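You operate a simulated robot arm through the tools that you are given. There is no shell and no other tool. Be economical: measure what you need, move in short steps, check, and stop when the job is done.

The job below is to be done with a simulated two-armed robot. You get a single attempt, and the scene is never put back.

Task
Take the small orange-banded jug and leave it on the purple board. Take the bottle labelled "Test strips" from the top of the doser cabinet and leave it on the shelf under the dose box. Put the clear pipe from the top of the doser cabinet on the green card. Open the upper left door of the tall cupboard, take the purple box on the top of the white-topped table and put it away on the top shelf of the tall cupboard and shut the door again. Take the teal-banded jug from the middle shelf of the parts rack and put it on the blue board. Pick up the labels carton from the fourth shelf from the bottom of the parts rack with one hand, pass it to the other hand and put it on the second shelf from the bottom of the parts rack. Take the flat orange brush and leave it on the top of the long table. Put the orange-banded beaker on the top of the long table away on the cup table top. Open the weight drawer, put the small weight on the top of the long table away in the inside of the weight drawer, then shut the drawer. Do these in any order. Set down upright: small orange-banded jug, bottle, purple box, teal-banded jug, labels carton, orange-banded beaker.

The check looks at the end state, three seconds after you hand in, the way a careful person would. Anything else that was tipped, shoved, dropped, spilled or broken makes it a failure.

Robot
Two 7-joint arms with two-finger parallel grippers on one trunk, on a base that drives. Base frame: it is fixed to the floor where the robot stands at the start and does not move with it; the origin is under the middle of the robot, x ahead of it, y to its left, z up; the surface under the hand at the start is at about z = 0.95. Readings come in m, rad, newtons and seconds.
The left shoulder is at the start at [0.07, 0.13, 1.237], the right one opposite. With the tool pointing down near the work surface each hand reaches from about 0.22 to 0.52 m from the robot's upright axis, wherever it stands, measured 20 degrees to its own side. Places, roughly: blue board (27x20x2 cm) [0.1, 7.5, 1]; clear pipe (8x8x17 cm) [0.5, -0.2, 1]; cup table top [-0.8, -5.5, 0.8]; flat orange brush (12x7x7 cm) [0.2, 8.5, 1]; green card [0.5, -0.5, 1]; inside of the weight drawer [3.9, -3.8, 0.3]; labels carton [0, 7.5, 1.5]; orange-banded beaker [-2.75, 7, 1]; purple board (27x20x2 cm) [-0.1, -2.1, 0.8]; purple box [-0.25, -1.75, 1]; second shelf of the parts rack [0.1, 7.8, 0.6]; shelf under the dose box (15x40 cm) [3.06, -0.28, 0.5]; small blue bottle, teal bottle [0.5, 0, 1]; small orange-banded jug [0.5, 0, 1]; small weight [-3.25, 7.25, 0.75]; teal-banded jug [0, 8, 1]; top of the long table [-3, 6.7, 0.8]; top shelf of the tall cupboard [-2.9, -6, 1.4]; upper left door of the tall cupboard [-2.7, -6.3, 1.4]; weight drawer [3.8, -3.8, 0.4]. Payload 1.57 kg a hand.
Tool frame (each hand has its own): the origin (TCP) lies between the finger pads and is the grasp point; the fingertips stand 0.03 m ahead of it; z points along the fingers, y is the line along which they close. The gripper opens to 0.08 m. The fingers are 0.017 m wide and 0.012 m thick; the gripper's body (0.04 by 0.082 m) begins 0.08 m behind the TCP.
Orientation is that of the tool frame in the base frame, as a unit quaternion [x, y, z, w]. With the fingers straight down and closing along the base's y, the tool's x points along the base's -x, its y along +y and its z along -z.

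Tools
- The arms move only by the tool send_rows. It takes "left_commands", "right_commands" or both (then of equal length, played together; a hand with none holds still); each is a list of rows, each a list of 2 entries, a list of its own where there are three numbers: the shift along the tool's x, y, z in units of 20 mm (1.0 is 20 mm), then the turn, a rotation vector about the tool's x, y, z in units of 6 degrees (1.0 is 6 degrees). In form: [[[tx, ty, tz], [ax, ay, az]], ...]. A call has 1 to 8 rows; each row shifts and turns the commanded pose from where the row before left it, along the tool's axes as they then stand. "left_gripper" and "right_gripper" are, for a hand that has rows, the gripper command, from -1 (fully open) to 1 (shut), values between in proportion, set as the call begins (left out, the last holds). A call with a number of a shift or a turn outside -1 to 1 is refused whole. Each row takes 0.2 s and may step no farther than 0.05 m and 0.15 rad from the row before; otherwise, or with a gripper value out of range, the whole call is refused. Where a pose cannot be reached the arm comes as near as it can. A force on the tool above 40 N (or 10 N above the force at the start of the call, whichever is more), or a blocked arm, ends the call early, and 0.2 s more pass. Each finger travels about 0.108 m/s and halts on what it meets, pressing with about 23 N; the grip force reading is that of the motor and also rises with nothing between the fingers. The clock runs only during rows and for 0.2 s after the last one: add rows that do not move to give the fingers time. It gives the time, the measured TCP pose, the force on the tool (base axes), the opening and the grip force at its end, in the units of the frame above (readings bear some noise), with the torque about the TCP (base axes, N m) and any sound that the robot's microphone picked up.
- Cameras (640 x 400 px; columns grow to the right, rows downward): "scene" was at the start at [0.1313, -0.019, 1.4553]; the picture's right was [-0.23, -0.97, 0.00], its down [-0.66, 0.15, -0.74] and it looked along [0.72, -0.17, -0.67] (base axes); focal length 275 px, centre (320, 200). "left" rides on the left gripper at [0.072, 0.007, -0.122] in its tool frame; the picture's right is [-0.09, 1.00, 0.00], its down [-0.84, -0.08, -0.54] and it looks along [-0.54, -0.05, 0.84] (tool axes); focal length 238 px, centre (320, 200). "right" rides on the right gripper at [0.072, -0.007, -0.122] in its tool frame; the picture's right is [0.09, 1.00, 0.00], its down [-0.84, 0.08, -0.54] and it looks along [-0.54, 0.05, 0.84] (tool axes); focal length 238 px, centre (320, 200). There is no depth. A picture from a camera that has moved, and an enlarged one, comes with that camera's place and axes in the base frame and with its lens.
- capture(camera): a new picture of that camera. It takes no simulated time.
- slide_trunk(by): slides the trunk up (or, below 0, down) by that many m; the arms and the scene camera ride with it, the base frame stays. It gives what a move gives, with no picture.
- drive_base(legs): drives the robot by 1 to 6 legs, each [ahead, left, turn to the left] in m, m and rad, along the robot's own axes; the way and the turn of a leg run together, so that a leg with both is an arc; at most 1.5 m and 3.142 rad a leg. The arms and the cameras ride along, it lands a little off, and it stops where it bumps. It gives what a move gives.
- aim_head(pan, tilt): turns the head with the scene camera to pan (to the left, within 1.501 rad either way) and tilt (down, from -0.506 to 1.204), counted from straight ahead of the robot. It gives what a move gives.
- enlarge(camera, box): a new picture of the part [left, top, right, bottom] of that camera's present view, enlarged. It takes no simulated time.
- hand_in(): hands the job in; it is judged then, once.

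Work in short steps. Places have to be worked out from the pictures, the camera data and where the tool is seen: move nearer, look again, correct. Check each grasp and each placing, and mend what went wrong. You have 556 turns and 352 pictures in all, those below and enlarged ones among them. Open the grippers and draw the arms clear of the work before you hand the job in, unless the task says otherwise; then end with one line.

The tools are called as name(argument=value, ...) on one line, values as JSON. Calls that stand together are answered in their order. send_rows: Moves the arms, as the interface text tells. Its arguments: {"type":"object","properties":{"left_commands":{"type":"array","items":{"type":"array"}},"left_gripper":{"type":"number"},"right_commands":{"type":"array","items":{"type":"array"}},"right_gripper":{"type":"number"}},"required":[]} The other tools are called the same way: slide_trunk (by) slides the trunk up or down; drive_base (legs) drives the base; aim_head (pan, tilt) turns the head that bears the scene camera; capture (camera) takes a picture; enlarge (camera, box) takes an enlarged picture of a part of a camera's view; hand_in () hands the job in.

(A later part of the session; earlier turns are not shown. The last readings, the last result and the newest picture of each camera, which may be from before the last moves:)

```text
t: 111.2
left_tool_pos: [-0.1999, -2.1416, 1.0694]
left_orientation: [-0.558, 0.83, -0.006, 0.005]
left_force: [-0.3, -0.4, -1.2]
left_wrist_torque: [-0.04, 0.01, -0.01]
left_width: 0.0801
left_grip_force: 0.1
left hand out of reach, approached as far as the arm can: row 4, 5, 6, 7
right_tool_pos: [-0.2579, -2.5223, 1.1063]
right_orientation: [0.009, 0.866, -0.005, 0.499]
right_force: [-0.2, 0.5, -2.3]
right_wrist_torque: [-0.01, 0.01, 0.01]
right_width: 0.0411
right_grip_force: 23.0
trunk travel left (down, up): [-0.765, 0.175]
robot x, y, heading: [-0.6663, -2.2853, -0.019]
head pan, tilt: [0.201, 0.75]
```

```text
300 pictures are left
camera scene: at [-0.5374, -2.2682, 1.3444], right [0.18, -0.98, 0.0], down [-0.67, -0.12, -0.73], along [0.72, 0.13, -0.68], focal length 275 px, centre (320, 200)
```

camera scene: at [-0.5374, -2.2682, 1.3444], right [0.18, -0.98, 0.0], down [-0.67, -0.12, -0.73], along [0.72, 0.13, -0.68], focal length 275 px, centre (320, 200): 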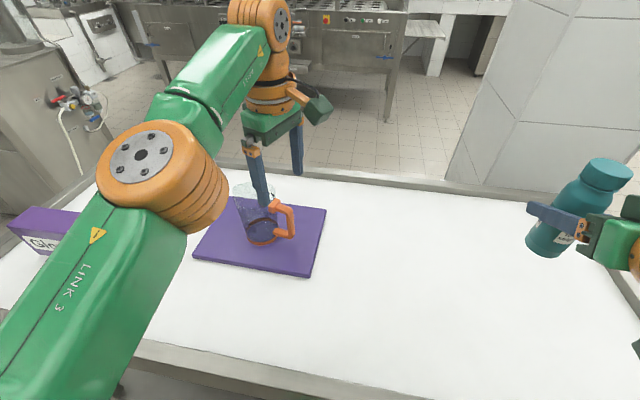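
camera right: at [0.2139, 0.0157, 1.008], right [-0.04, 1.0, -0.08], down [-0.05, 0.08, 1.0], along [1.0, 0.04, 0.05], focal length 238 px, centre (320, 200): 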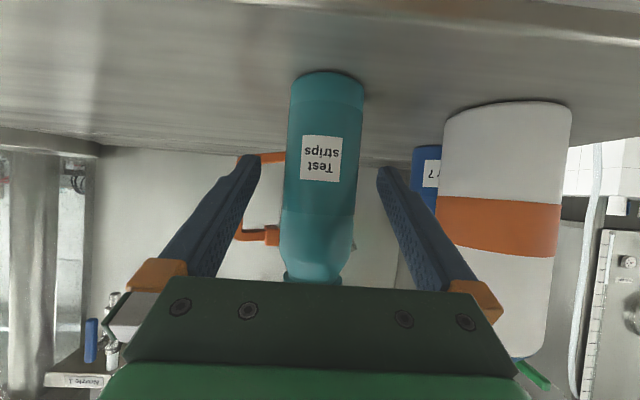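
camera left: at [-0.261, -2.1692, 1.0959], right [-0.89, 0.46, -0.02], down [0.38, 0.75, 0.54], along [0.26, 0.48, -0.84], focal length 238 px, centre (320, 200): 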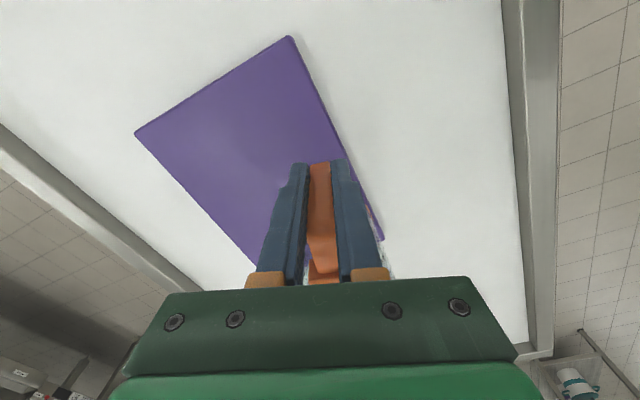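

The jug stands upright on the purple board. I raise the trunk and turn the left hand back while retreating; next is the gloves box, which I'll take end-on from the table's near end with the left hand.

slide_trunk(by=0.15)

drive_base(legs=[[-0.5, 0, 0], [-0.1, 1.3, 0], [0, 0, -1.55]])

send_rows(left_commands=[[[0, 0, 0], [0, 0, 1]], [[0, 0, 0], [0, 0, 1]], [[0, 0, 0], [0, 0, 1]], [[0, 0, 0], [0, 0, 1]], [[0, 0, 0], [0, 0, 1]], [[0, 0, 0], [0, 0, 1]], [[0, 0, 0], [0, 0, 1]], [[0, 0, 0], [0, 0, 1]]])

send_rows(left_commands=[[[0, 0, 0], [0, 0, 1]], [[0, 0, 0], [0, 0, 1]], [[0, 0, 0], [0, 0, 1]], [[0, 0, 0], [0, 0, 0.4]], [[0, 0, 0], [0, -1, 0]], [[0, 0, 0], [0, -1, 0]], [[0, 0, 0], [0, -1, 0]], [[0, 0, 0], [0, -1, 0]]])

send_rows(left_commands=[[[0, 0, 0], [0, -1, 0]], [[0, 0, 0], [0, -1, 0]], [[0, 0, 0], [0, -1, 0]], [[0, 0, 0], [0, -1, 0]], [[0, 0, 0], [0, -1, 0]], [[0, 0, 0], [0, -1, 0]]])

aim_head(pan=0.3, tilt=0.6)

capture(camera="scene")

```text
t: 112.9
left_tool_pos: [-0.1997, -2.1421, 1.2196]
left_orientation: [-0.559, 0.829, -0.007, 0.006]
left_force: [0.7, -0.3, 0.7]
left_wrist_torque: [0.01, 0.0, 0.0]
left_width: 0.0798
left_grip_force: 0.0
right_tool_pos: [-0.2585, -2.5219, 1.2544]
right_orientation: [0.009, 0.866, -0.004, 0.5]
right_force: [-1.2, -0.2, -0.8]
right_wrist_torque: [0.01, 0.01, -0.01]
right_width: 0.041
right_grip_force: 23.3
trunk travel left (down, up): [-0.915, 0.025]
robot x, y, heading: [-0.6726, -2.2864, -0.024]
head pan, tilt: [0.201, 0.75]
```

```text
t: 126.0
left_tool_pos: [-1.107, -1.4124, 1.2193]
left_orientation: [0.179, 0.984, -0.008, 0.0]
left_force: [0.5, -0.3, -0.2]
left_wrist_torque: [0.03, 0.0, -0.01]
left_width: 0.08
left_grip_force: 0.0
right_tool_pos: [-1.4879, -1.3631, 1.255]
right_orientation: [0.612, 0.613, -0.353, 0.354]
right_force: [0.0, -0.9, -0.8]
right_wrist_torque: [-0.03, -0.01, 0.0]
right_width: 0.0411
right_grip_force: 23.0
trunk travel left (down, up): [-0.915, 0.025]
robot x, y, heading: [-1.26, -0.9474, -1.567]
head pan, tilt: [0.201, 0.75]
```

```text
t: 127.8
left_tool_pos: [-1.1082, -1.4115, 1.2197]
left_orientation: [0.566, 0.824, -0.007, 0.003]
left_force: [0.3, -0.3, 0.3]
left_wrist_torque: [-0.01, -0.01, 0.01]
left_width: 0.08
left_grip_force: 0.0
right_tool_pos: [-1.4888, -1.3633, 1.2533]
right_orientation: [0.612, 0.613, -0.353, 0.354]
right_force: [-0.2, 0.2, -2.4]
right_wrist_torque: [-0.02, -0.01, -0.02]
right_width: 0.0411
right_grip_force: 23.0
trunk travel left (down, up): [-0.915, 0.025]
robot x, y, heading: [-1.2599, -0.9481, -1.567]
head pan, tilt: [0.201, 0.75]
```

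```text
t: 129.6
left_tool_pos: [-1.1073, -1.4123, 1.2208]
left_orientation: [0.685, 0.696, -0.154, 0.152]
left_force: [-0.6, 0.0, -0.9]
left_wrist_torque: [0.02, 0.0, 0.0]
left_width: 0.08
left_grip_force: 0.1
right_tool_pos: [-1.4898, -1.3623, 1.2553]
right_orientation: [0.611, 0.614, -0.352, 0.354]
right_force: [-0.2, 0.8, -2.1]
right_wrist_torque: [0.01, 0.05, 0.01]
right_width: 0.0413
right_grip_force: 23.3
trunk travel left (down, up): [-0.915, 0.025]
robot x, y, heading: [-1.2602, -0.952, -1.566]
head pan, tilt: [0.201, 0.75]
```

```text
t: 130.9
left_tool_pos: [-1.108, -1.4127, 1.221]
left_orientation: [0.604, 0.615, -0.357, 0.36]
left_force: [0.9, 1.1, 0.4]
left_wrist_torque: [0.02, -0.05, -0.02]
left_width: 0.0799
left_grip_force: 0.1
right_tool_pos: [-1.4892, -1.3634, 1.2546]
right_orientation: [0.612, 0.614, -0.352, 0.354]
right_force: [-0.1, 0.2, -2.5]
right_wrist_torque: [0.0, -0.01, 0.01]
right_width: 0.041
right_grip_force: 23.0
trunk travel left (down, up): [-0.915, 0.025]
robot x, y, heading: [-1.2595, -0.9475, -1.563]
head pan, tilt: [0.201, 0.75]
```

```text
t: 131.7
left_tool_pos: [-1.1084, -1.4124, 1.2198]
left_orientation: [0.605, 0.615, -0.357, 0.359]
left_force: [-0.9, -0.1, 0.3]
left_wrist_torque: [0.01, 0.0, 0.03]
left_width: 0.0802
left_grip_force: 0.0
right_tool_pos: [-1.4877, -1.3634, 1.2548]
right_orientation: [0.612, 0.614, -0.352, 0.354]
right_force: [-0.5, 0.1, -0.8]
right_wrist_torque: [0.0, 0.0, 0.01]
right_width: 0.0411
right_grip_force: 23.4
trunk travel left (down, up): [-0.915, 0.025]
robot x, y, heading: [-1.2564, -0.9445, -1.564]
head pan, tilt: [0.3, 0.6]
```

```text
299 pictures are left
camera scene: at [-1.2328, -1.0813, 1.5072], right [-0.95, -0.3, 0.0], down [-0.17, 0.54, -0.82], along [0.25, -0.79, -0.57], focal length 275 px, centre (320, 200)
```

scene: 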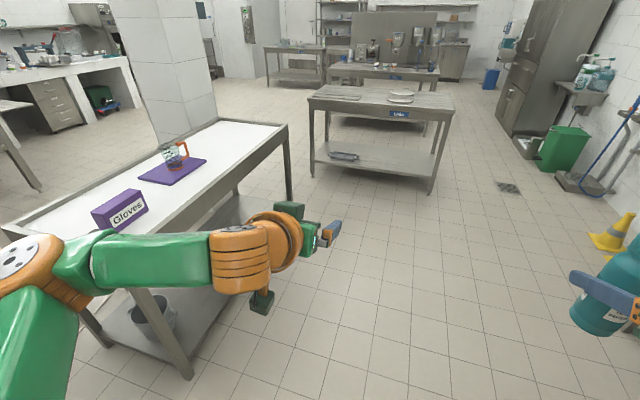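

I slide left (east) to line the left hand up with the box's long axis and look.

drive_base(legs=[[0, 0.85, 0]])

aim_head(pan=0.2, tilt=0.8)

capture(camera="scene")

capture(camera="left")

```text
t: 136.2
left_tool_pos: [-0.256, -1.402, 1.2202]
left_orientation: [0.601, 0.617, -0.355, 0.362]
left_force: [0.6, 0.6, -0.4]
left_wrist_torque: [-0.03, 0.02, 0.01]
left_width: 0.0801
left_grip_force: 0.1
right_tool_pos: [-0.6372, -1.3587, 1.2539]
right_orientation: [0.609, 0.616, -0.35, 0.356]
right_force: [-0.6, 0.0, -1.4]
right_wrist_torque: [0.0, -0.01, 0.03]
right_width: 0.0412
right_grip_force: 22.8
trunk travel left (down, up): [-0.915, 0.025]
robot x, y, heading: [-0.4109, -0.9373, -1.554]
head pan, tilt: [0.3, 0.6]
```

```text
t: 136.9
left_tool_pos: [-0.2542, -1.4038, 1.2195]
left_orientation: [0.601, 0.618, -0.356, 0.362]
left_force: [0.3, -0.3, 0.4]
left_wrist_torque: [-0.02, 0.01, -0.03]
left_width: 0.08
left_grip_force: 0.2
right_tool_pos: [-0.6355, -1.3581, 1.2542]
right_orientation: [0.608, 0.617, -0.35, 0.356]
right_force: [-0.1, -0.4, -1.8]
right_wrist_torque: [0.01, 0.0, 0.0]
right_width: 0.041
right_grip_force: 23.5
trunk travel left (down, up): [-0.915, 0.025]
robot x, y, heading: [-0.4072, -0.9388, -1.556]
head pan, tilt: [0.201, 0.799]
```

```text
298 pictures are left
camera scene: at [-0.3928, -1.0676, 1.4905], right [-0.98, -0.21, 0.0], down [-0.15, 0.7, -0.7], along [0.15, -0.68, -0.72], focal length 275 px, centre (320, 200)
```

scene: 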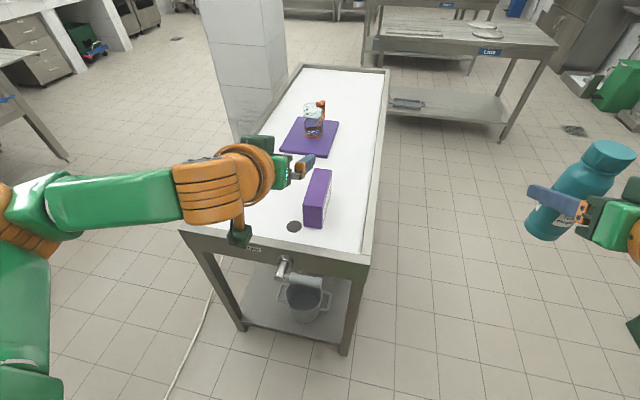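

```text
297 pictures are left
camera left: at [-0.2515, -1.2597, 1.2161], right [1.0, -0.02, 0.08], down [-0.07, 0.06, 1.0], along [-0.02, -1.0, 0.06], focal length 238 px, centre (320, 200)
```

left: 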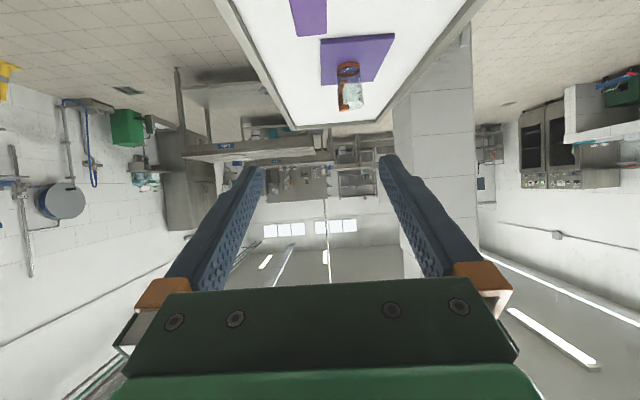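

I enlarge the box to measure it.

enlarge(camera="scene", box=[260, 150, 390, 260])

```text
3.64 times, centred on (325, 205) of scene
camera zoom: at [-0.3928, -1.0676, 1.4905], right [-0.98, -0.21, 0.0], down [-0.15, 0.7, -0.7], along [0.15, -0.68, -0.72], focal length 999 px, centre (302, 182)
```

zoom: 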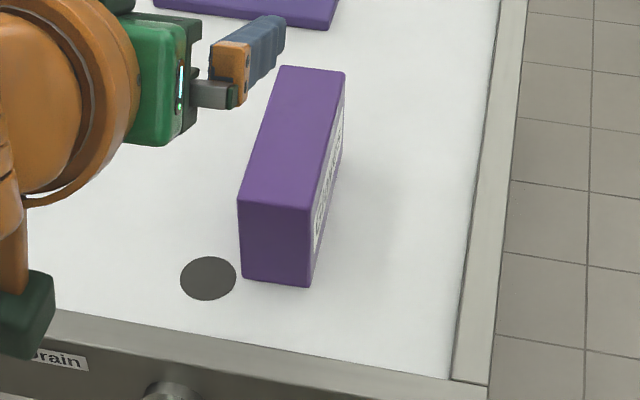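

Box: x -0.286..-0.228, y -1.58..-1.755, top z≈0.915. I lower the trunk 25 cm, drive 15 cm ahead, and check alignment.

slide_trunk(by=-0.25)

drive_base(legs=[[0.14, 0, 0]])

capture(camera="left")

capture(camera="scene")

```text
t: 139.5
left_tool_pos: [-0.2547, -1.4027, 0.9704]
left_orientation: [0.601, 0.618, -0.355, 0.362]
left_force: [0.6, -0.8, 0.0]
left_wrist_torque: [-0.01, 0.0, 0.02]
left_width: 0.0802
left_grip_force: 0.0
right_tool_pos: [-0.6349, -1.3573, 1.0044]
right_orientation: [0.608, 0.617, -0.35, 0.356]
right_force: [-0.3, -0.7, -1.2]
right_wrist_torque: [0.0, 0.01, 0.0]
right_width: 0.0412
right_grip_force: 22.9
trunk travel left (down, up): [-0.665, 0.275]
robot x, y, heading: [-0.4122, -0.9408, -1.554]
head pan, tilt: [0.201, 0.799]
```

```text
t: 140.8
left_tool_pos: [-0.2522, -1.5397, 0.9711]
left_orientation: [0.6, 0.618, -0.355, 0.363]
left_force: [-0.3, 0.4, 0.7]
left_wrist_torque: [0.03, -0.03, 0.02]
left_width: 0.0799
left_grip_force: 0.0
right_tool_pos: [-0.6328, -1.4943, 1.0052]
right_orientation: [0.608, 0.617, -0.35, 0.356]
right_force: [-0.2, 1.0, -2.0]
right_wrist_torque: [0.04, 0.02, 0.0]
right_width: 0.0408
right_grip_force: 22.9
trunk travel left (down, up): [-0.665, 0.275]
robot x, y, heading: [-0.4076, -1.0787, -1.554]
head pan, tilt: [0.201, 0.799]
```

```text
295 pictures are left
camera left: at [-0.2491, -1.3968, 0.9665], right [1.0, -0.02, 0.08], down [-0.07, 0.07, 0.99], along [-0.02, -1.0, 0.06], focal length 238 px, centre (320, 200)
```

left: 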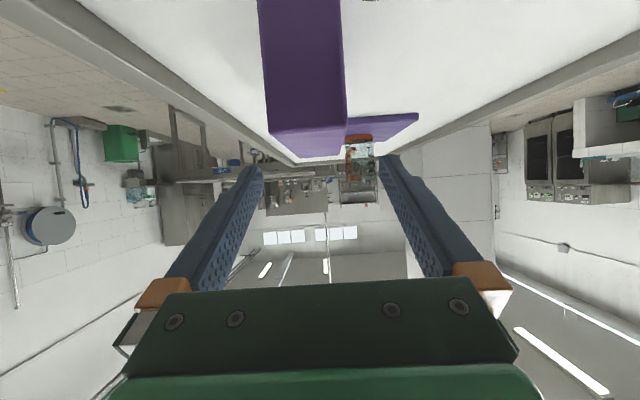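

```text
294 pictures are left
camera scene: at [-0.3904, -1.2044, 1.2406], right [-0.98, -0.21, 0.0], down [-0.15, 0.7, -0.7], along [0.15, -0.68, -0.72], focal length 275 px, centre (320, 200)
```

scene: 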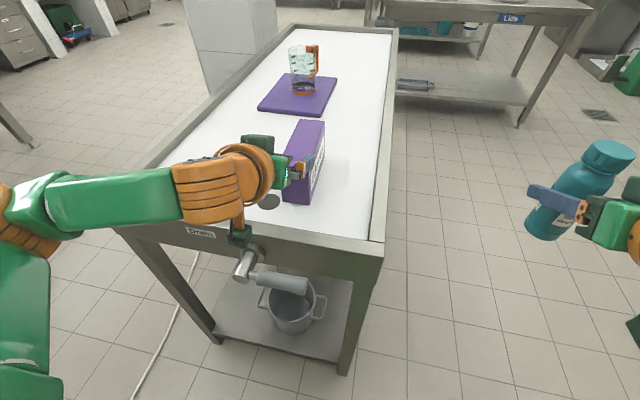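

Aligned within 6 mm. I move forward-down so the fingers straddle the box's end.

send_rows(left_commands=[[[0.27, -0.3, 0.9], [0, 0, 0]], [[0.27, 0, 0.98], [0, 0, 0]], [[0.27, 0, 0.98], [0, 0, 0]], [[0.27, 0, 0.98], [0, 0, 0]], [[0.27, 0, 0.98], [0, 0, 0]], [[0.27, 0, 0.98], [0, 0, 0]]])

capture(camera="left")

```text
t: 142.2
left_tool_pos: [-0.2565, -1.6261, 0.8853]
left_orientation: [0.601, 0.618, -0.354, 0.361]
left_force: [0.2, -0.9, 0.4]
left_wrist_torque: [0.04, -0.02, 0.0]
left_width: 0.0798
left_grip_force: 0.2
right_tool_pos: [-0.6335, -1.4965, 1.0048]
right_orientation: [0.609, 0.617, -0.35, 0.355]
right_force: [0.2, -0.7, -1.8]
right_wrist_torque: [0.01, -0.03, -0.02]
right_width: 0.0409
right_grip_force: 22.9
trunk travel left (down, up): [-0.665, 0.275]
robot x, y, heading: [-0.4115, -1.0756, -1.552]
head pan, tilt: [0.201, 0.799]
```

```text
293 pictures are left
camera left: at [-0.2539, -1.4833, 0.8811], right [1.0, -0.02, 0.08], down [-0.07, 0.06, 1.0], along [-0.02, -1.0, 0.06], focal length 238 px, centre (320, 200)
```

left: 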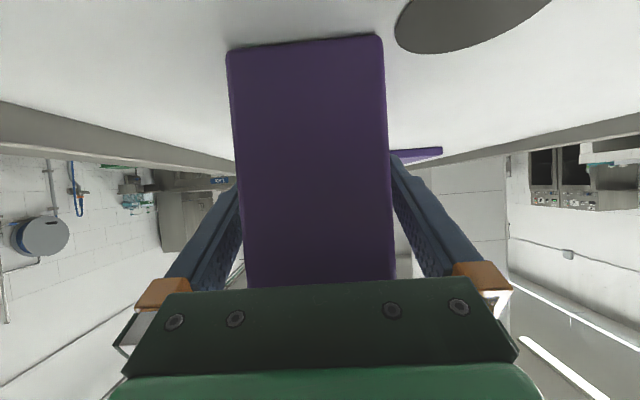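

Straddled well. I close and lift 10 cm.

send_rows(left_commands=[[[0, 0, 0], [0, 0, 0]], [[0, 0, 0], [0, 0, 0]], [[0, 0, 0], [0, 0, 0]]], left_gripper=1)

send_rows(left_commands=[[[-0.87, 0, -0.5], [0, 0, 0]], [[-0.87, 0, -0.5], [0, 0, 0]], [[-0.87, 0, -0.5], [0, 0, 0]], [[-0.87, 0, -0.5], [0, 0, 0]], [[-0.87, 0, -0.5], [0, 0, 0]]])

slide_trunk(by=0.2)

capture(camera="scene")

```text
t: 143.0
left_tool_pos: [-0.2571, -1.626, 0.8851]
left_orientation: [0.601, 0.619, -0.354, 0.361]
left_force: [0.7, -0.1, -0.5]
left_wrist_torque: [-0.02, 0.0, -0.03]
left_width: 0.0599
left_grip_force: 22.7
right_tool_pos: [-0.6325, -1.4968, 1.0053]
right_orientation: [0.609, 0.617, -0.35, 0.355]
right_force: [-0.2, -0.3, -1.4]
right_wrist_torque: [0.0, 0.03, -0.01]
right_width: 0.0415
right_grip_force: 23.1
trunk travel left (down, up): [-0.665, 0.275]
robot x, y, heading: [-0.4092, -1.0762, -1.553]
head pan, tilt: [0.201, 0.799]
```

```text
t: 144.2
left_tool_pos: [-0.255, -1.6261, 0.9864]
left_orientation: [0.601, 0.619, -0.354, 0.361]
left_force: [0.1, 0.9, -2.3]
left_wrist_torque: [0.04, -0.01, 0.0]
left_width: 0.0597
left_grip_force: 23.3
right_tool_pos: [-0.6329, -1.4971, 1.0048]
right_orientation: [0.609, 0.617, -0.35, 0.355]
right_force: [0.5, -0.4, -2.5]
right_wrist_torque: [0.0, 0.02, -0.03]
right_width: 0.041
right_grip_force: 23.0
trunk travel left (down, up): [-0.665, 0.275]
robot x, y, heading: [-0.4083, -1.0759, -1.556]
head pan, tilt: [0.201, 0.799]
```

```text
t: 146.4
left_tool_pos: [-0.2559, -1.6262, 1.1856]
left_orientation: [0.601, 0.618, -0.354, 0.361]
left_force: [-0.2, 0.0, -1.6]
left_wrist_torque: [0.06, 0.0, -0.02]
left_width: 0.0598
left_grip_force: 22.6
right_tool_pos: [-0.6316, -1.4955, 1.204]
right_orientation: [0.608, 0.618, -0.35, 0.356]
right_force: [0.4, 0.0, -1.4]
right_wrist_torque: [0.02, 0.03, 0.0]
right_width: 0.0412
right_grip_force: 23.3
trunk travel left (down, up): [-0.865, 0.075]
robot x, y, heading: [-0.4052, -1.0768, -1.554]
head pan, tilt: [0.201, 0.799]
```

```text
292 pictures are left
camera scene: at [-0.3903, -1.2068, 1.4403], right [-0.98, -0.21, 0.0], down [-0.15, 0.7, -0.7], along [0.15, -0.68, -0.72], focal length 275 px, centre (320, 200)
```

scene: 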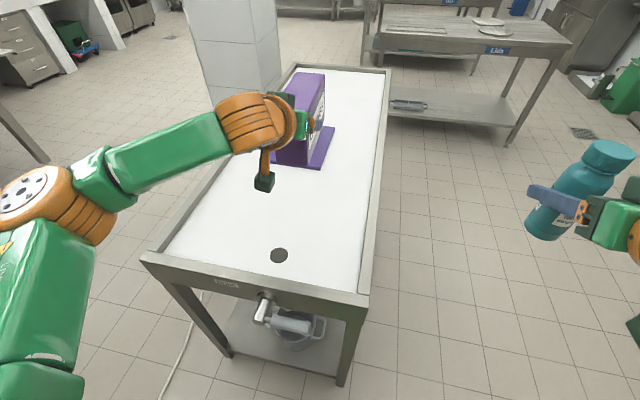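

Box held. I back off, slide west, turn to face west (so that the arms stay over the table sides), and go south along the table.

drive_base(legs=[[-0.1, 0, 0], [0, -0.75, 0], [0, 0, -1.587], [0, 1.4, 0]])

aim_head(pan=1.5, tilt=0.6)

capture(camera="scene")

```text
t: 161.6
left_tool_pos: [-1.6663, -2.5594, 1.1869]
left_orientation: [0.862, 0.019, -0.506, 0.008]
left_force: [0.1, 0.1, -1.1]
left_wrist_torque: [0.0, -0.06, -0.03]
left_width: 0.0598
left_grip_force: 23.4
right_tool_pos: [-1.5428, -2.181, 1.2044]
right_orientation: [0.867, 0.012, -0.498, 0.008]
right_force: [0.9, -0.5, -1.7]
right_wrist_torque: [-0.01, 0.01, -0.02]
right_width: 0.0411
right_grip_force: 23.1
trunk travel left (down, up): [-0.865, 0.075]
robot x, y, heading: [-1.1186, -2.4031, -3.111]
head pan, tilt: [0.201, 0.799]
```

```text
t: 163.1
left_tool_pos: [-1.666, -2.5601, 1.1861]
left_orientation: [0.862, 0.018, -0.506, 0.008]
left_force: [-0.3, 0.1, -1.4]
left_wrist_torque: [0.0, -0.06, -0.03]
left_width: 0.0599
left_grip_force: 23.1
right_tool_pos: [-1.5408, -2.1816, 1.2044]
right_orientation: [0.867, 0.011, -0.498, 0.006]
right_force: [-0.1, 0.7, -2.0]
right_wrist_torque: [-0.03, 0.02, -0.02]
right_width: 0.0408
right_grip_force: 23.0
trunk travel left (down, up): [-0.865, 0.075]
robot x, y, heading: [-1.119, -2.4004, -3.113]
head pan, tilt: [1.499, 0.6]
```

```text
291 pictures are left
camera scene: at [-1.1741, -2.4901, 1.4573], right [-1.0, 0.04, 0.0], down [0.03, 0.56, -0.82], along [-0.04, -0.82, -0.57], focal length 275 px, centre (320, 200)
```

scene: 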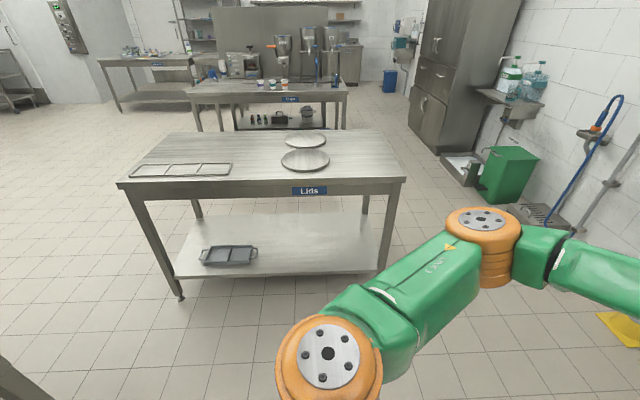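

The gap between the white table (end y≈-2.84) and the lids table (front y≈-3.5) is passable at y≈-3.17. I go there and reverse east through it.

drive_base(legs=[[0, 0.76, -0.03], [-0.6, 0, 0]])

capture(camera="scene")

```text
t: 170.1
left_tool_pos: [-1.0597, -3.2973, 1.1858]
left_orientation: [0.863, 0.01, -0.505, 0.004]
left_force: [-0.6, 0.5, -1.1]
left_wrist_torque: [0.0, -0.04, -0.01]
left_width: 0.0596
left_grip_force: 23.3
right_tool_pos: [-0.9263, -2.9199, 1.2036]
right_orientation: [0.868, 0.003, -0.497, 0.002]
right_force: [0.0, -0.5, -0.6]
right_wrist_torque: [0.0, 0.03, 0.02]
right_width: 0.0409
right_grip_force: 23.0
trunk travel left (down, up): [-0.865, 0.075]
robot x, y, heading: [-0.507, -3.1469, -3.131]
head pan, tilt: [1.499, 0.6]
```

```text
290 pictures are left
camera scene: at [-0.5653, -3.2361, 1.4572], right [-1.0, 0.06, 0.0], down [0.04, 0.56, -0.82], along [-0.05, -0.82, -0.57], focal length 275 px, centre (320, 200)
```

scene: 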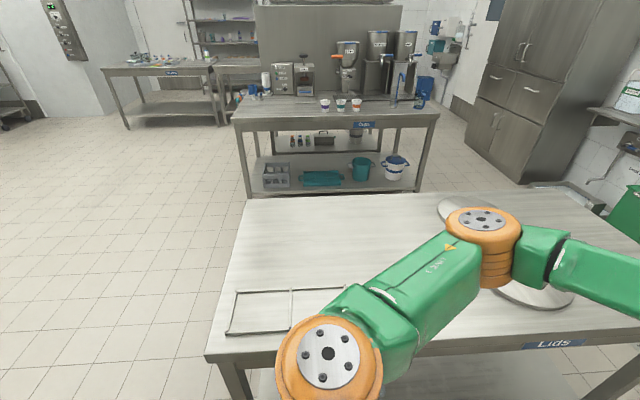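

Clear. I continue 0.48 m east and then go south past the lids table's corner.

drive_base(legs=[[-0.48, 0, 0], [0, 0.95, 0]])

capture(camera="scene")

```text
t: 177.5
left_tool_pos: [-0.584, -4.2345, 1.187]
left_orientation: [0.863, 0.002, -0.506, -0.001]
left_force: [0.7, 0.7, -1.7]
left_wrist_torque: [-0.01, -0.1, 0.03]
left_width: 0.0602
left_grip_force: 23.4
right_tool_pos: [-0.446, -3.8621, 1.2033]
right_orientation: [0.867, -0.005, -0.498, -0.002]
right_force: [0.0, -0.7, -1.6]
right_wrist_torque: [0.01, 0.0, 0.01]
right_width: 0.0408
right_grip_force: 22.8
trunk travel left (down, up): [-0.865, 0.075]
robot x, y, heading: [-0.0289, -4.0989, 3.134]
head pan, tilt: [1.499, 0.6]
```

```text
289 pictures are left
camera scene: at [-0.0897, -4.1835, 1.4574], right [-1.0, 0.08, 0.0], down [0.05, 0.56, -0.83], along [-0.07, -0.82, -0.56], focal length 275 px, centre (320, 200)
```

scene: 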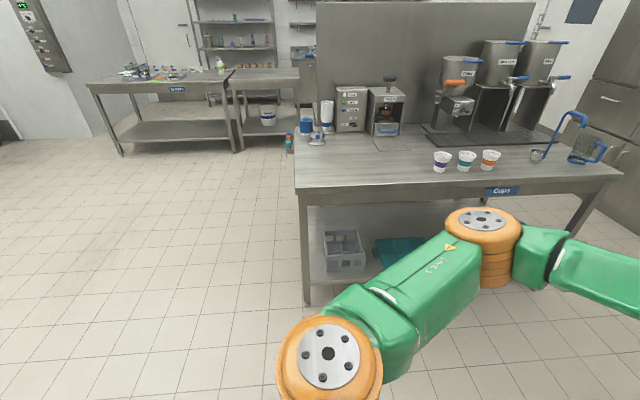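

I move east, turn round to face east, then head toward the machine's left end, looking as I go.

drive_base(legs=[[-0.6, 0, 0], [0, 0, 3.14], [1.0, 0, 0], [0, 1.5, 0]])

aim_head(pan=0.5, tilt=0.4)

capture(camera="scene")

```text
t: 200.0
left_tool_pos: [2.1262, -2.4913, 1.1862]
left_orientation: [0.0, 0.863, -0.003, 0.506]
left_force: [0.2, 0.7, -2.1]
left_wrist_torque: [-0.02, 0.09, 0.03]
left_width: 0.0596
left_grip_force: 23.2
right_tool_pos: [1.9869, -2.8665, 1.2035]
right_orientation: [0.006, 0.867, -0.003, 0.499]
right_force: [-0.2, -0.4, -1.5]
right_wrist_torque: [-0.02, 0.0, 0.0]
right_width: 0.0409
right_grip_force: 22.9
trunk travel left (down, up): [-0.865, 0.075]
robot x, y, heading: [1.5733, -2.6285, -0.007]
head pan, tilt: [1.499, 0.6]
```

```text
t: 201.2
left_tool_pos: [2.1269, -2.4928, 1.186]
left_orientation: [-0.001, 0.863, -0.001, 0.506]
left_force: [-0.4, 0.2, -1.9]
left_wrist_torque: [-0.02, 0.03, 0.01]
left_width: 0.0597
left_grip_force: 22.9
right_tool_pos: [1.9863, -2.8658, 1.2045]
right_orientation: [0.005, 0.867, -0.002, 0.499]
right_force: [-0.4, 0.0, -1.4]
right_wrist_torque: [0.0, 0.01, 0.02]
right_width: 0.041
right_grip_force: 23.1
trunk travel left (down, up): [-0.865, 0.075]
robot x, y, heading: [1.5754, -2.6276, -0.012]
head pan, tilt: [0.499, 0.4]
```

```text
288 pictures are left
camera scene: at [1.7059, -2.5859, 1.4754], right [0.47, -0.88, 0.0], down [-0.34, -0.18, -0.92], along [0.81, 0.43, -0.39], focal length 275 px, centre (320, 200)
```

scene: 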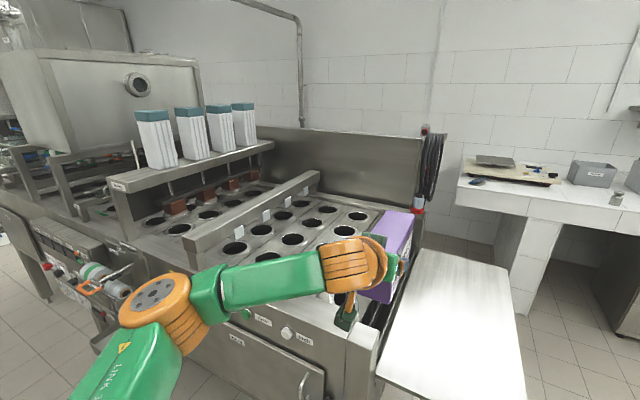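

I back off a little and continue north along the machine's front.

drive_base(legs=[[-0.3, 0, 0], [0, 1.5, 0]])

aim_head(pan=0.2, tilt=0.5)

capture(camera="scene")

aim_head(pan=0.9, tilt=0.5)

capture(camera="scene")

```text
t: 210.2
left_tool_pos: [1.8522, -1.0252, 1.1855]
left_orientation: [0.008, 0.863, -0.008, 0.506]
left_force: [0.5, -0.4, -2.5]
left_wrist_torque: [-0.02, 0.04, -0.01]
left_width: 0.0597
left_grip_force: 22.8
right_tool_pos: [1.7061, -1.3962, 1.2037]
right_orientation: [0.013, 0.867, -0.006, 0.499]
right_force: [0.4, 0.3, -1.5]
right_wrist_torque: [-0.04, -0.02, 0.03]
right_width: 0.0412
right_grip_force: 22.5
trunk travel left (down, up): [-0.865, 0.075]
robot x, y, heading: [1.2926, -1.1465, -0.031]
head pan, tilt: [0.499, 0.4]
```

```text
t: 211.0
left_tool_pos: [1.8524, -1.024, 1.1861]
left_orientation: [0.008, 0.862, -0.008, 0.506]
left_force: [0.1, 0.2, -1.0]
left_wrist_torque: [-0.04, 0.05, 0.03]
left_width: 0.0598
left_grip_force: 22.7
right_tool_pos: [1.7061, -1.3951, 1.2039]
right_orientation: [0.013, 0.866, -0.007, 0.499]
right_force: [0.3, -0.5, -2.0]
right_wrist_torque: [-0.03, -0.04, 0.0]
right_width: 0.0409
right_grip_force: 23.0
trunk travel left (down, up): [-0.865, 0.075]
robot x, y, heading: [1.2994, -1.15, -0.028]
head pan, tilt: [0.201, 0.499]
```

```text
287 pictures are left
camera scene: at [1.4376, -1.1372, 1.4663], right [0.17, -0.99, 0.0], down [-0.47, -0.08, -0.88], along [0.86, 0.15, -0.48], focal length 275 px, centre (320, 200)
```

scene: 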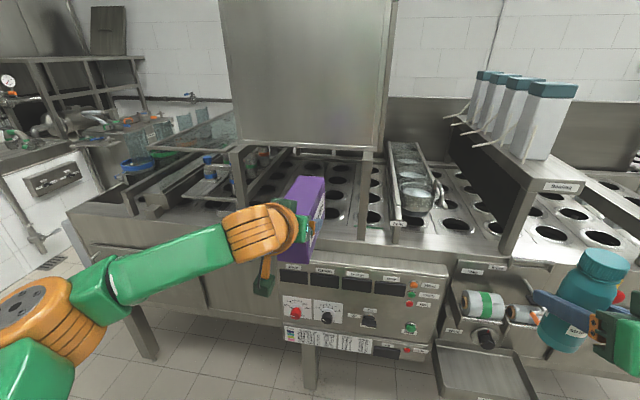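

```text
t: 212.1
left_tool_pos: [1.8523, -1.0252, 1.1854]
left_orientation: [0.008, 0.862, -0.008, 0.506]
left_force: [0.7, 0.4, -2.3]
left_wrist_torque: [0.03, 0.05, 0.0]
left_width: 0.0599
left_grip_force: 22.7
right_tool_pos: [1.705, -1.3953, 1.2041]
right_orientation: [0.014, 0.867, -0.008, 0.499]
right_force: [0.5, 1.3, -1.0]
right_wrist_torque: [0.01, 0.01, 0.0]
right_width: 0.0409
right_grip_force: 23.1
trunk travel left (down, up): [-0.865, 0.075]
robot x, y, heading: [1.2993, -1.1503, -0.032]
head pan, tilt: [0.901, 0.499]
```

```text
286 pictures are left
camera scene: at [1.4067, -1.0834, 1.4663], right [0.76, -0.65, 0.0], down [-0.31, -0.37, -0.88], along [0.57, 0.67, -0.48], focal length 275 px, centre (320, 200)
```

scene: 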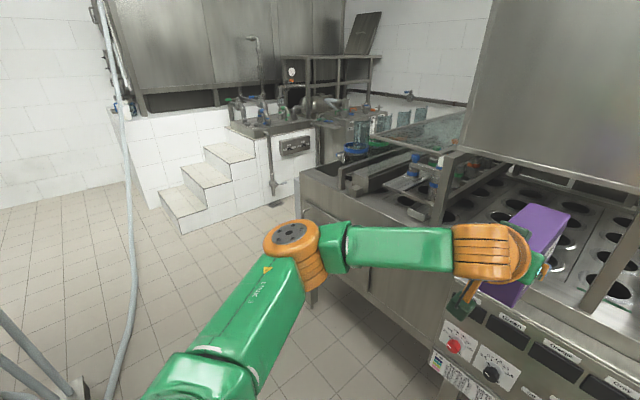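

The machine's left end is near y≈0.04; there's floor between it and the steps. I drive north round it to look at the end/back side.

drive_base(legs=[[0.12, 0.8, 0.03], [0.1, 0.85, 0]])

aim_head(pan=-0.3, tilt=0.5)

capture(camera="scene")

```text
t: 220.6
left_tool_pos: [2.0748, 0.6458, 1.1869]
left_orientation: [-0.007, 0.863, 0.002, 0.506]
left_force: [-0.2, -0.2, -1.5]
left_wrist_torque: [0.02, 0.08, -0.03]
left_width: 0.0598
left_grip_force: 22.1
right_tool_pos: [1.9417, 0.2702, 1.203]
right_orientation: [-0.001, 0.867, 0.001, 0.498]
right_force: [-0.1, 1.1, -1.4]
right_wrist_torque: [0.01, 0.0, 0.02]
right_width: 0.041
right_grip_force: 23.4
trunk travel left (down, up): [-0.865, 0.075]
robot x, y, heading: [1.5237, 0.4975, 0.006]
head pan, tilt: [0.901, 0.499]
```

```text
t: 222.0
left_tool_pos: [2.0759, 0.6469, 1.1861]
left_orientation: [-0.007, 0.863, 0.001, 0.506]
left_force: [0.3, -0.4, -0.9]
left_wrist_torque: [-0.01, 0.08, 0.01]
left_width: 0.0598
left_grip_force: 22.9
right_tool_pos: [1.9424, 0.2728, 1.2044]
right_orientation: [-0.001, 0.866, 0.002, 0.5]
right_force: [0.4, -0.3, -2.0]
right_wrist_torque: [-0.03, 0.02, 0.0]
right_width: 0.0411
right_grip_force: 23.2
trunk travel left (down, up): [-0.865, 0.075]
robot x, y, heading: [1.5268, 0.5002, 0.001]
head pan, tilt: [-0.3, 0.499]
```

```text
285 pictures are left
camera scene: at [1.6631, 0.4755, 1.4663], right [-0.29, -0.96, 0.0], down [-0.46, 0.14, -0.88], along [0.84, -0.26, -0.48], focal length 275 px, centre (320, 200)
```

scene: 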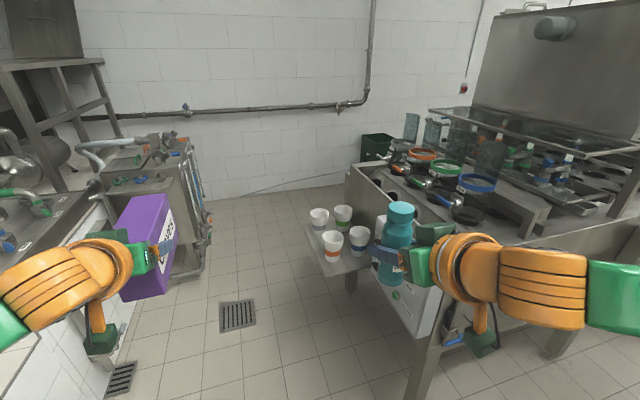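

A small shelf with cups shows at the machine's end, partly hidden by the bottle. I drive a bit ahead for a better view.

drive_base(legs=[[0.5, 0.1, 0]])

aim_head(pan=-0.8, tilt=0.75)

capture(camera="scene")

```text
t: 224.9
left_tool_pos: [2.5656, 0.7565, 1.1857]
left_orientation: [-0.012, 0.862, 0.004, 0.506]
left_force: [-0.1, -0.2, -2.3]
left_wrist_torque: [0.04, 0.07, 0.0]
left_width: 0.06
left_grip_force: 22.5
right_tool_pos: [2.4344, 0.3801, 1.2046]
right_orientation: [-0.004, 0.866, 0.003, 0.499]
right_force: [-0.5, 0.5, -1.0]
right_wrist_torque: [0.0, -0.03, 0.0]
right_width: 0.0407
right_grip_force: 22.5
trunk travel left (down, up): [-0.865, 0.075]
robot x, y, heading: [2.0195, 0.6065, 0.016]
head pan, tilt: [-0.3, 0.499]
```

```text
t: 225.9
left_tool_pos: [2.5677, 0.7567, 1.185]
left_orientation: [-0.011, 0.862, 0.004, 0.506]
left_force: [0.2, 0.9, -1.5]
left_wrist_torque: [-0.02, 0.06, 0.0]
left_width: 0.06
left_grip_force: 23.2
right_tool_pos: [2.4371, 0.3808, 1.204]
right_orientation: [-0.005, 0.867, 0.004, 0.498]
right_force: [0.0, -0.9, -1.4]
right_wrist_torque: [-0.01, 0.01, 0.01]
right_width: 0.0412
right_grip_force: 22.6
trunk travel left (down, up): [-0.865, 0.075]
robot x, y, heading: [2.018, 0.6115, 0.01]
head pan, tilt: [-0.799, 0.75]
```

```text
284 pictures are left
camera scene: at [2.1276, 0.5482, 1.4444], right [-0.71, -0.71, 0.0], down [-0.48, 0.48, -0.73], along [0.52, -0.52, -0.68], focal length 275 px, centre (320, 200)
```

scene: 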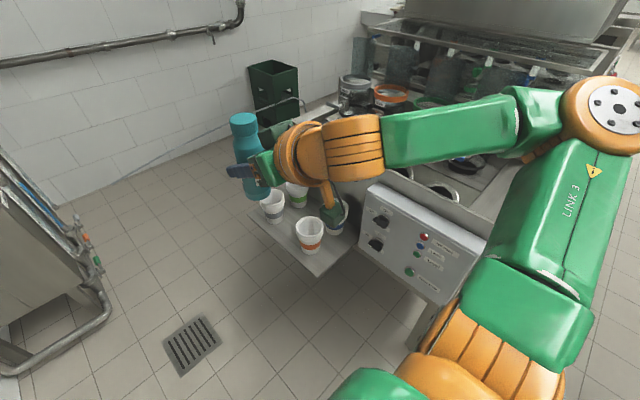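

I enlarge to read the panel and see the structure.

enlarge(camera="scene", box=[230, 60, 500, 320])

capture(camera="right")

```text
1.54 times, centred on (365, 190) of scene
camera zoom: at [2.1276, 0.5482, 1.4444], right [-0.71, -0.71, 0.0], down [-0.48, 0.48, -0.73], along [0.52, -0.52, -0.68], focal length 423 px, centre (251, 215)
```

zoom: 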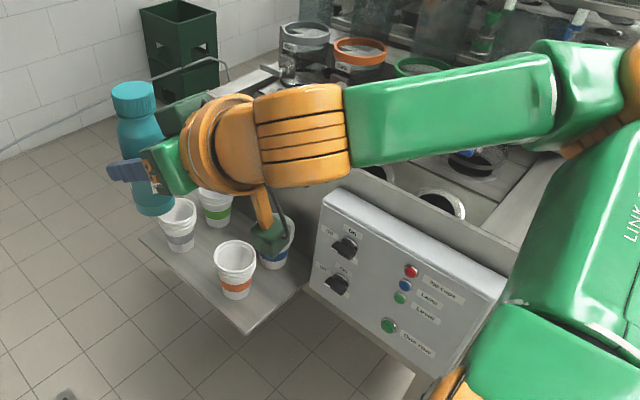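

```text
282 pictures are left
camera right: at [2.2966, 0.3719, 1.2023], right [-0.06, 1.0, -0.08], down [-0.05, 0.08, 1.0], along [1.0, 0.06, 0.04], focal length 238 px, centre (320, 200)
```

right: 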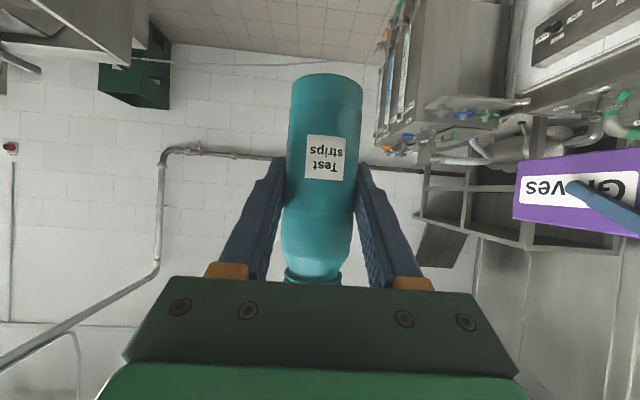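

The labelled shelf isn't evident yet; I drive further east past the end and look at the machine's back side.

drive_base(legs=[[0.7, 0.1, 0]])

aim_head(pan=-1.2, tilt=0.7)

capture(camera="scene")

```text
t: 229.7
left_tool_pos: [3.2644, 0.8622, 1.1874]
left_orientation: [-0.009, 0.862, 0.003, 0.507]
left_force: [0.3, 0.3, -1.9]
left_wrist_torque: [-0.02, 0.07, 0.02]
left_width: 0.0597
left_grip_force: 23.1
right_tool_pos: [3.1317, 0.4855, 1.2055]
right_orientation: [-0.003, 0.867, 0.003, 0.499]
right_force: [0.0, -0.5, -1.4]
right_wrist_torque: [-0.01, 0.01, -0.06]
right_width: 0.0409
right_grip_force: 23.0
trunk travel left (down, up): [-0.865, 0.075]
robot x, y, heading: [2.7138, 0.7141, 0.008]
head pan, tilt: [-0.799, 0.75]
```

```text
t: 230.6
left_tool_pos: [3.2662, 0.863, 1.1871]
left_orientation: [-0.01, 0.863, 0.003, 0.506]
left_force: [0.3, 0.1, -1.5]
left_wrist_torque: [0.02, 0.06, -0.02]
left_width: 0.0598
left_grip_force: 23.4
right_tool_pos: [3.1333, 0.4882, 1.2047]
right_orientation: [-0.003, 0.867, 0.003, 0.499]
right_force: [-0.2, -0.2, -0.9]
right_wrist_torque: [-0.04, 0.01, 0.02]
right_width: 0.0409
right_grip_force: 23.3
trunk travel left (down, up): [-0.865, 0.075]
robot x, y, heading: [2.7135, 0.7125, 0.005]
head pan, tilt: [-1.201, 0.7]
```

```text
281 pictures are left
camera scene: at [2.7981, 0.6359, 1.4486], right [-0.93, -0.37, 0.0], down [-0.24, 0.6, -0.76], along [0.28, -0.71, -0.64], focal length 275 px, centre (320, 200)
```

scene: 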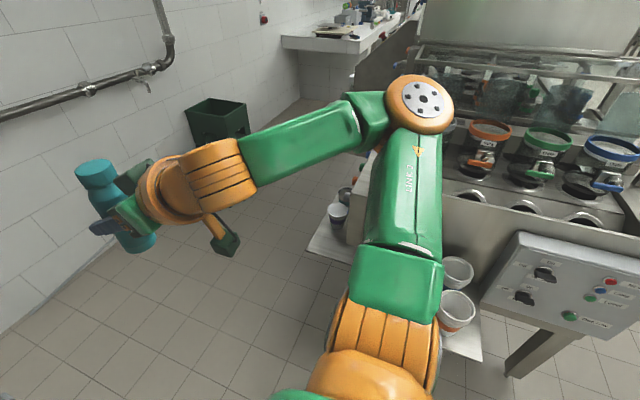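

A shelf matching (3.06,-0.28) shows at the machine's back, near its NE corner. I go round behind and face west to see it.

drive_base(legs=[[0.9, 0.05, 0], [0, 0, -1.571], [0.3, 0, 0], [0, 0, -1.571]])

aim_head(pan=0.4, tilt=0.7)

capture(camera="scene")

```text
t: 233.6
left_tool_pos: [3.6584, 0.948, 1.184]
left_orientation: [-0.083, 0.859, 0.046, 0.504]
left_force: [0.2, -0.5, -1.7]
left_wrist_torque: [-0.05, 0.08, 0.02]
left_width: 0.0597
left_grip_force: 23.4
right_tool_pos: [3.5932, 0.5566, 1.2043]
right_orientation: [-0.077, 0.864, 0.044, 0.496]
right_force: [-0.3, 0.0, -1.1]
right_wrist_torque: [0.0, -0.02, -0.03]
right_width: 0.0406
right_grip_force: 23.0
trunk travel left (down, up): [-0.865, 0.075]
robot x, y, heading: [3.1424, 0.7077, 0.181]
head pan, tilt: [-1.201, 0.7]
stopped in leg 1: the robot was blocked; the commanded pose is now the measured one
```

```text
t: 235.2
left_tool_pos: [3.6595, 0.947, 1.1857]
left_orientation: [-0.083, 0.858, 0.046, 0.505]
left_force: [0.3, 0.1, -1.8]
left_wrist_torque: [-0.04, 0.06, -0.02]
left_width: 0.0599
left_grip_force: 22.8
right_tool_pos: [3.5929, 0.5554, 1.2047]
right_orientation: [-0.077, 0.864, 0.045, 0.496]
right_force: [-0.4, -0.9, -1.3]
right_wrist_torque: [-0.02, -0.01, 0.04]
right_width: 0.0411
right_grip_force: 22.7
trunk travel left (down, up): [-0.865, 0.075]
robot x, y, heading: [3.14, 0.7035, 0.179]
head pan, tilt: [0.4, 0.7]
```

```text
280 pictures are left
camera scene: at [3.2634, 0.7633, 1.4486], right [0.55, -0.84, 0.0], down [-0.54, -0.35, -0.76], along [0.64, 0.42, -0.64], focal length 275 px, centre (320, 200)
```

scene: 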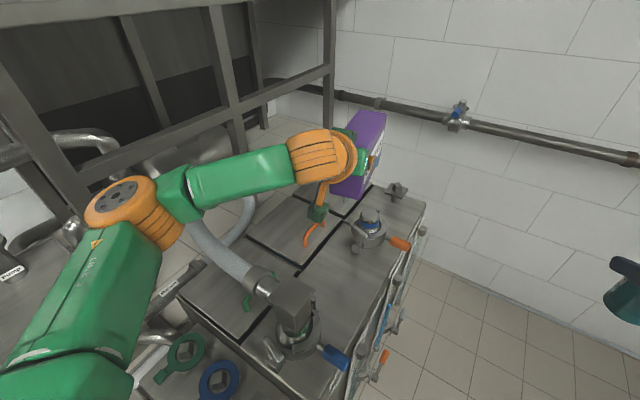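

The base bumped the valve unit on the left. I move away from it (south) first, then east, then turn.

drive_base(legs=[[0, -0.3, 0], [0.4, 0, -0.18]])

aim_head(pan=-1.3, tilt=0.6)

capture(camera="scene")

aim_head(pan=0.8, tilt=0.9)

capture(camera="scene")

```text
t: 239.4
left_tool_pos: [4.1475, 0.5967, 1.1868]
left_orientation: [-0.005, 0.862, 0.001, 0.507]
left_force: [-0.3, 0.4, -1.2]
left_wrist_torque: [-0.02, 0.08, 0.01]
left_width: 0.0597
left_grip_force: 22.9
right_tool_pos: [4.0125, 0.2219, 1.2049]
right_orientation: [0.001, 0.867, -0.001, 0.499]
right_force: [0.4, -0.7, -1.9]
right_wrist_torque: [-0.03, 0.0, -0.03]
right_width: 0.0408
right_grip_force: 22.8
trunk travel left (down, up): [-0.865, 0.075]
robot x, y, heading: [3.5983, 0.4533, -0.003]
head pan, tilt: [0.4, 0.7]
```

```text
t: 241.1
left_tool_pos: [4.151, 0.5947, 1.1859]
left_orientation: [-0.005, 0.863, 0.0, 0.506]
left_force: [-0.1, 0.7, -2.3]
left_wrist_torque: [0.01, 0.08, 0.0]
left_width: 0.0598
left_grip_force: 23.0
right_tool_pos: [4.0148, 0.2212, 1.2044]
right_orientation: [0.002, 0.867, -0.001, 0.499]
right_force: [-0.6, -0.2, -2.4]
right_wrist_torque: [0.02, -0.02, -0.03]
right_width: 0.041
right_grip_force: 23.3
trunk travel left (down, up): [-0.865, 0.075]
robot x, y, heading: [3.5982, 0.4574, -0.001]
head pan, tilt: [-1.3, 0.6]
```

```text
279 pictures are left
camera scene: at [3.6736, 0.3678, 1.4573], right [-0.96, -0.27, 0.0], down [-0.15, 0.54, -0.82], along [0.22, -0.8, -0.57], focal length 275 px, centre (320, 200)
```

scene: 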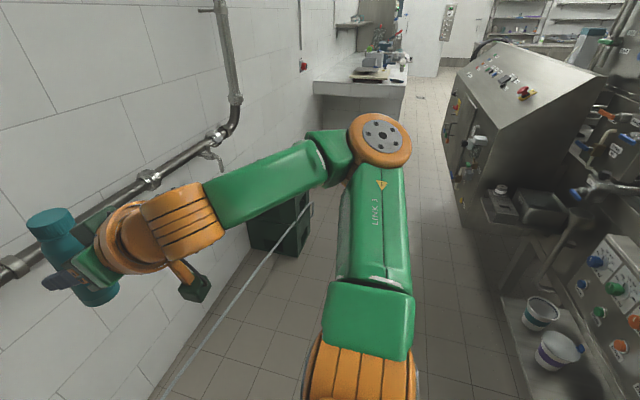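

```text
t: 243.1
left_tool_pos: [4.1488, 0.5967, 1.1856]
left_orientation: [-0.004, 0.863, -0.001, 0.506]
left_force: [0.4, -0.6, -1.7]
left_wrist_torque: [0.01, 0.06, -0.01]
left_width: 0.0598
left_grip_force: 23.1
right_tool_pos: [4.0149, 0.2211, 1.2039]
right_orientation: [0.001, 0.867, 0.0, 0.498]
right_force: [-0.2, 0.4, -0.9]
right_wrist_torque: [0.0, -0.02, -0.01]
right_width: 0.0413
right_grip_force: 22.9
trunk travel left (down, up): [-0.865, 0.075]
robot x, y, heading: [3.6003, 0.4563, -0.003]
head pan, tilt: [0.799, 0.901]
```

```text
278 pictures are left
camera scene: at [3.7028, 0.507, 1.4325], right [0.72, -0.7, 0.0], down [-0.55, -0.56, -0.62], along [0.43, 0.44, -0.78], focal length 275 px, centre (320, 200)
```

scene: 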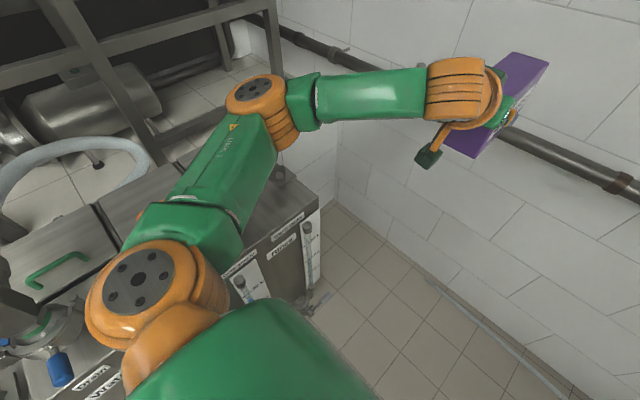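

The dose box panel with a cup-bearing shelf beneath is on the machine's back. I turn to face south in the aisle.

drive_base(legs=[[0, 0, -1.57]])

aim_head(pan=-0.5, tilt=0.7)

capture(camera="scene")

```text
t: 247.4
left_tool_pos: [3.7385, -0.0989, 1.1856]
left_orientation: [0.608, 0.612, -0.359, 0.356]
left_force: [-0.6, 0.4, -1.7]
left_wrist_torque: [0.06, -0.02, 0.01]
left_width: 0.0601
left_grip_force: 23.5
right_tool_pos: [3.3646, 0.0389, 1.2039]
right_orientation: [0.615, 0.611, -0.354, 0.351]
right_force: [1.3, 0.3, -1.1]
right_wrist_torque: [-0.01, -0.02, 0.0]
right_width: 0.041
right_grip_force: 23.3
trunk travel left (down, up): [-0.865, 0.075]
robot x, y, heading: [3.5985, 0.4519, -1.571]
head pan, tilt: [0.799, 0.901]
```

```text
t: 248.8
left_tool_pos: [3.7389, -0.0992, 1.1854]
left_orientation: [0.608, 0.611, -0.36, 0.357]
left_force: [-0.2, -1.5, -2.2]
left_wrist_torque: [0.04, -0.01, -0.04]
left_width: 0.0596
left_grip_force: 22.9
right_tool_pos: [3.3642, 0.0382, 1.2047]
right_orientation: [0.616, 0.61, -0.354, 0.351]
right_force: [0.1, -0.2, -1.3]
right_wrist_torque: [0.0, -0.02, -0.01]
right_width: 0.0411
right_grip_force: 23.0
trunk travel left (down, up): [-0.865, 0.075]
robot x, y, heading: [3.5976, 0.4475, -1.585]
head pan, tilt: [-0.499, 0.7]
```

```text
277 pictures are left
camera scene: at [3.5572, 0.3274, 1.4486], right [-0.88, 0.48, 0.0], down [0.31, 0.56, -0.76], along [-0.37, -0.67, -0.64], focal length 275 px, centre (320, 200)
```

scene: 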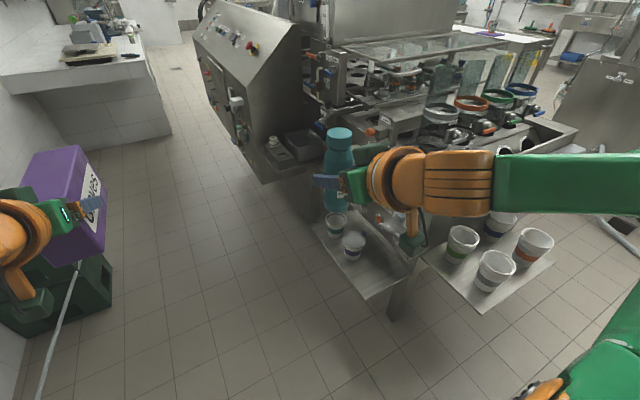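

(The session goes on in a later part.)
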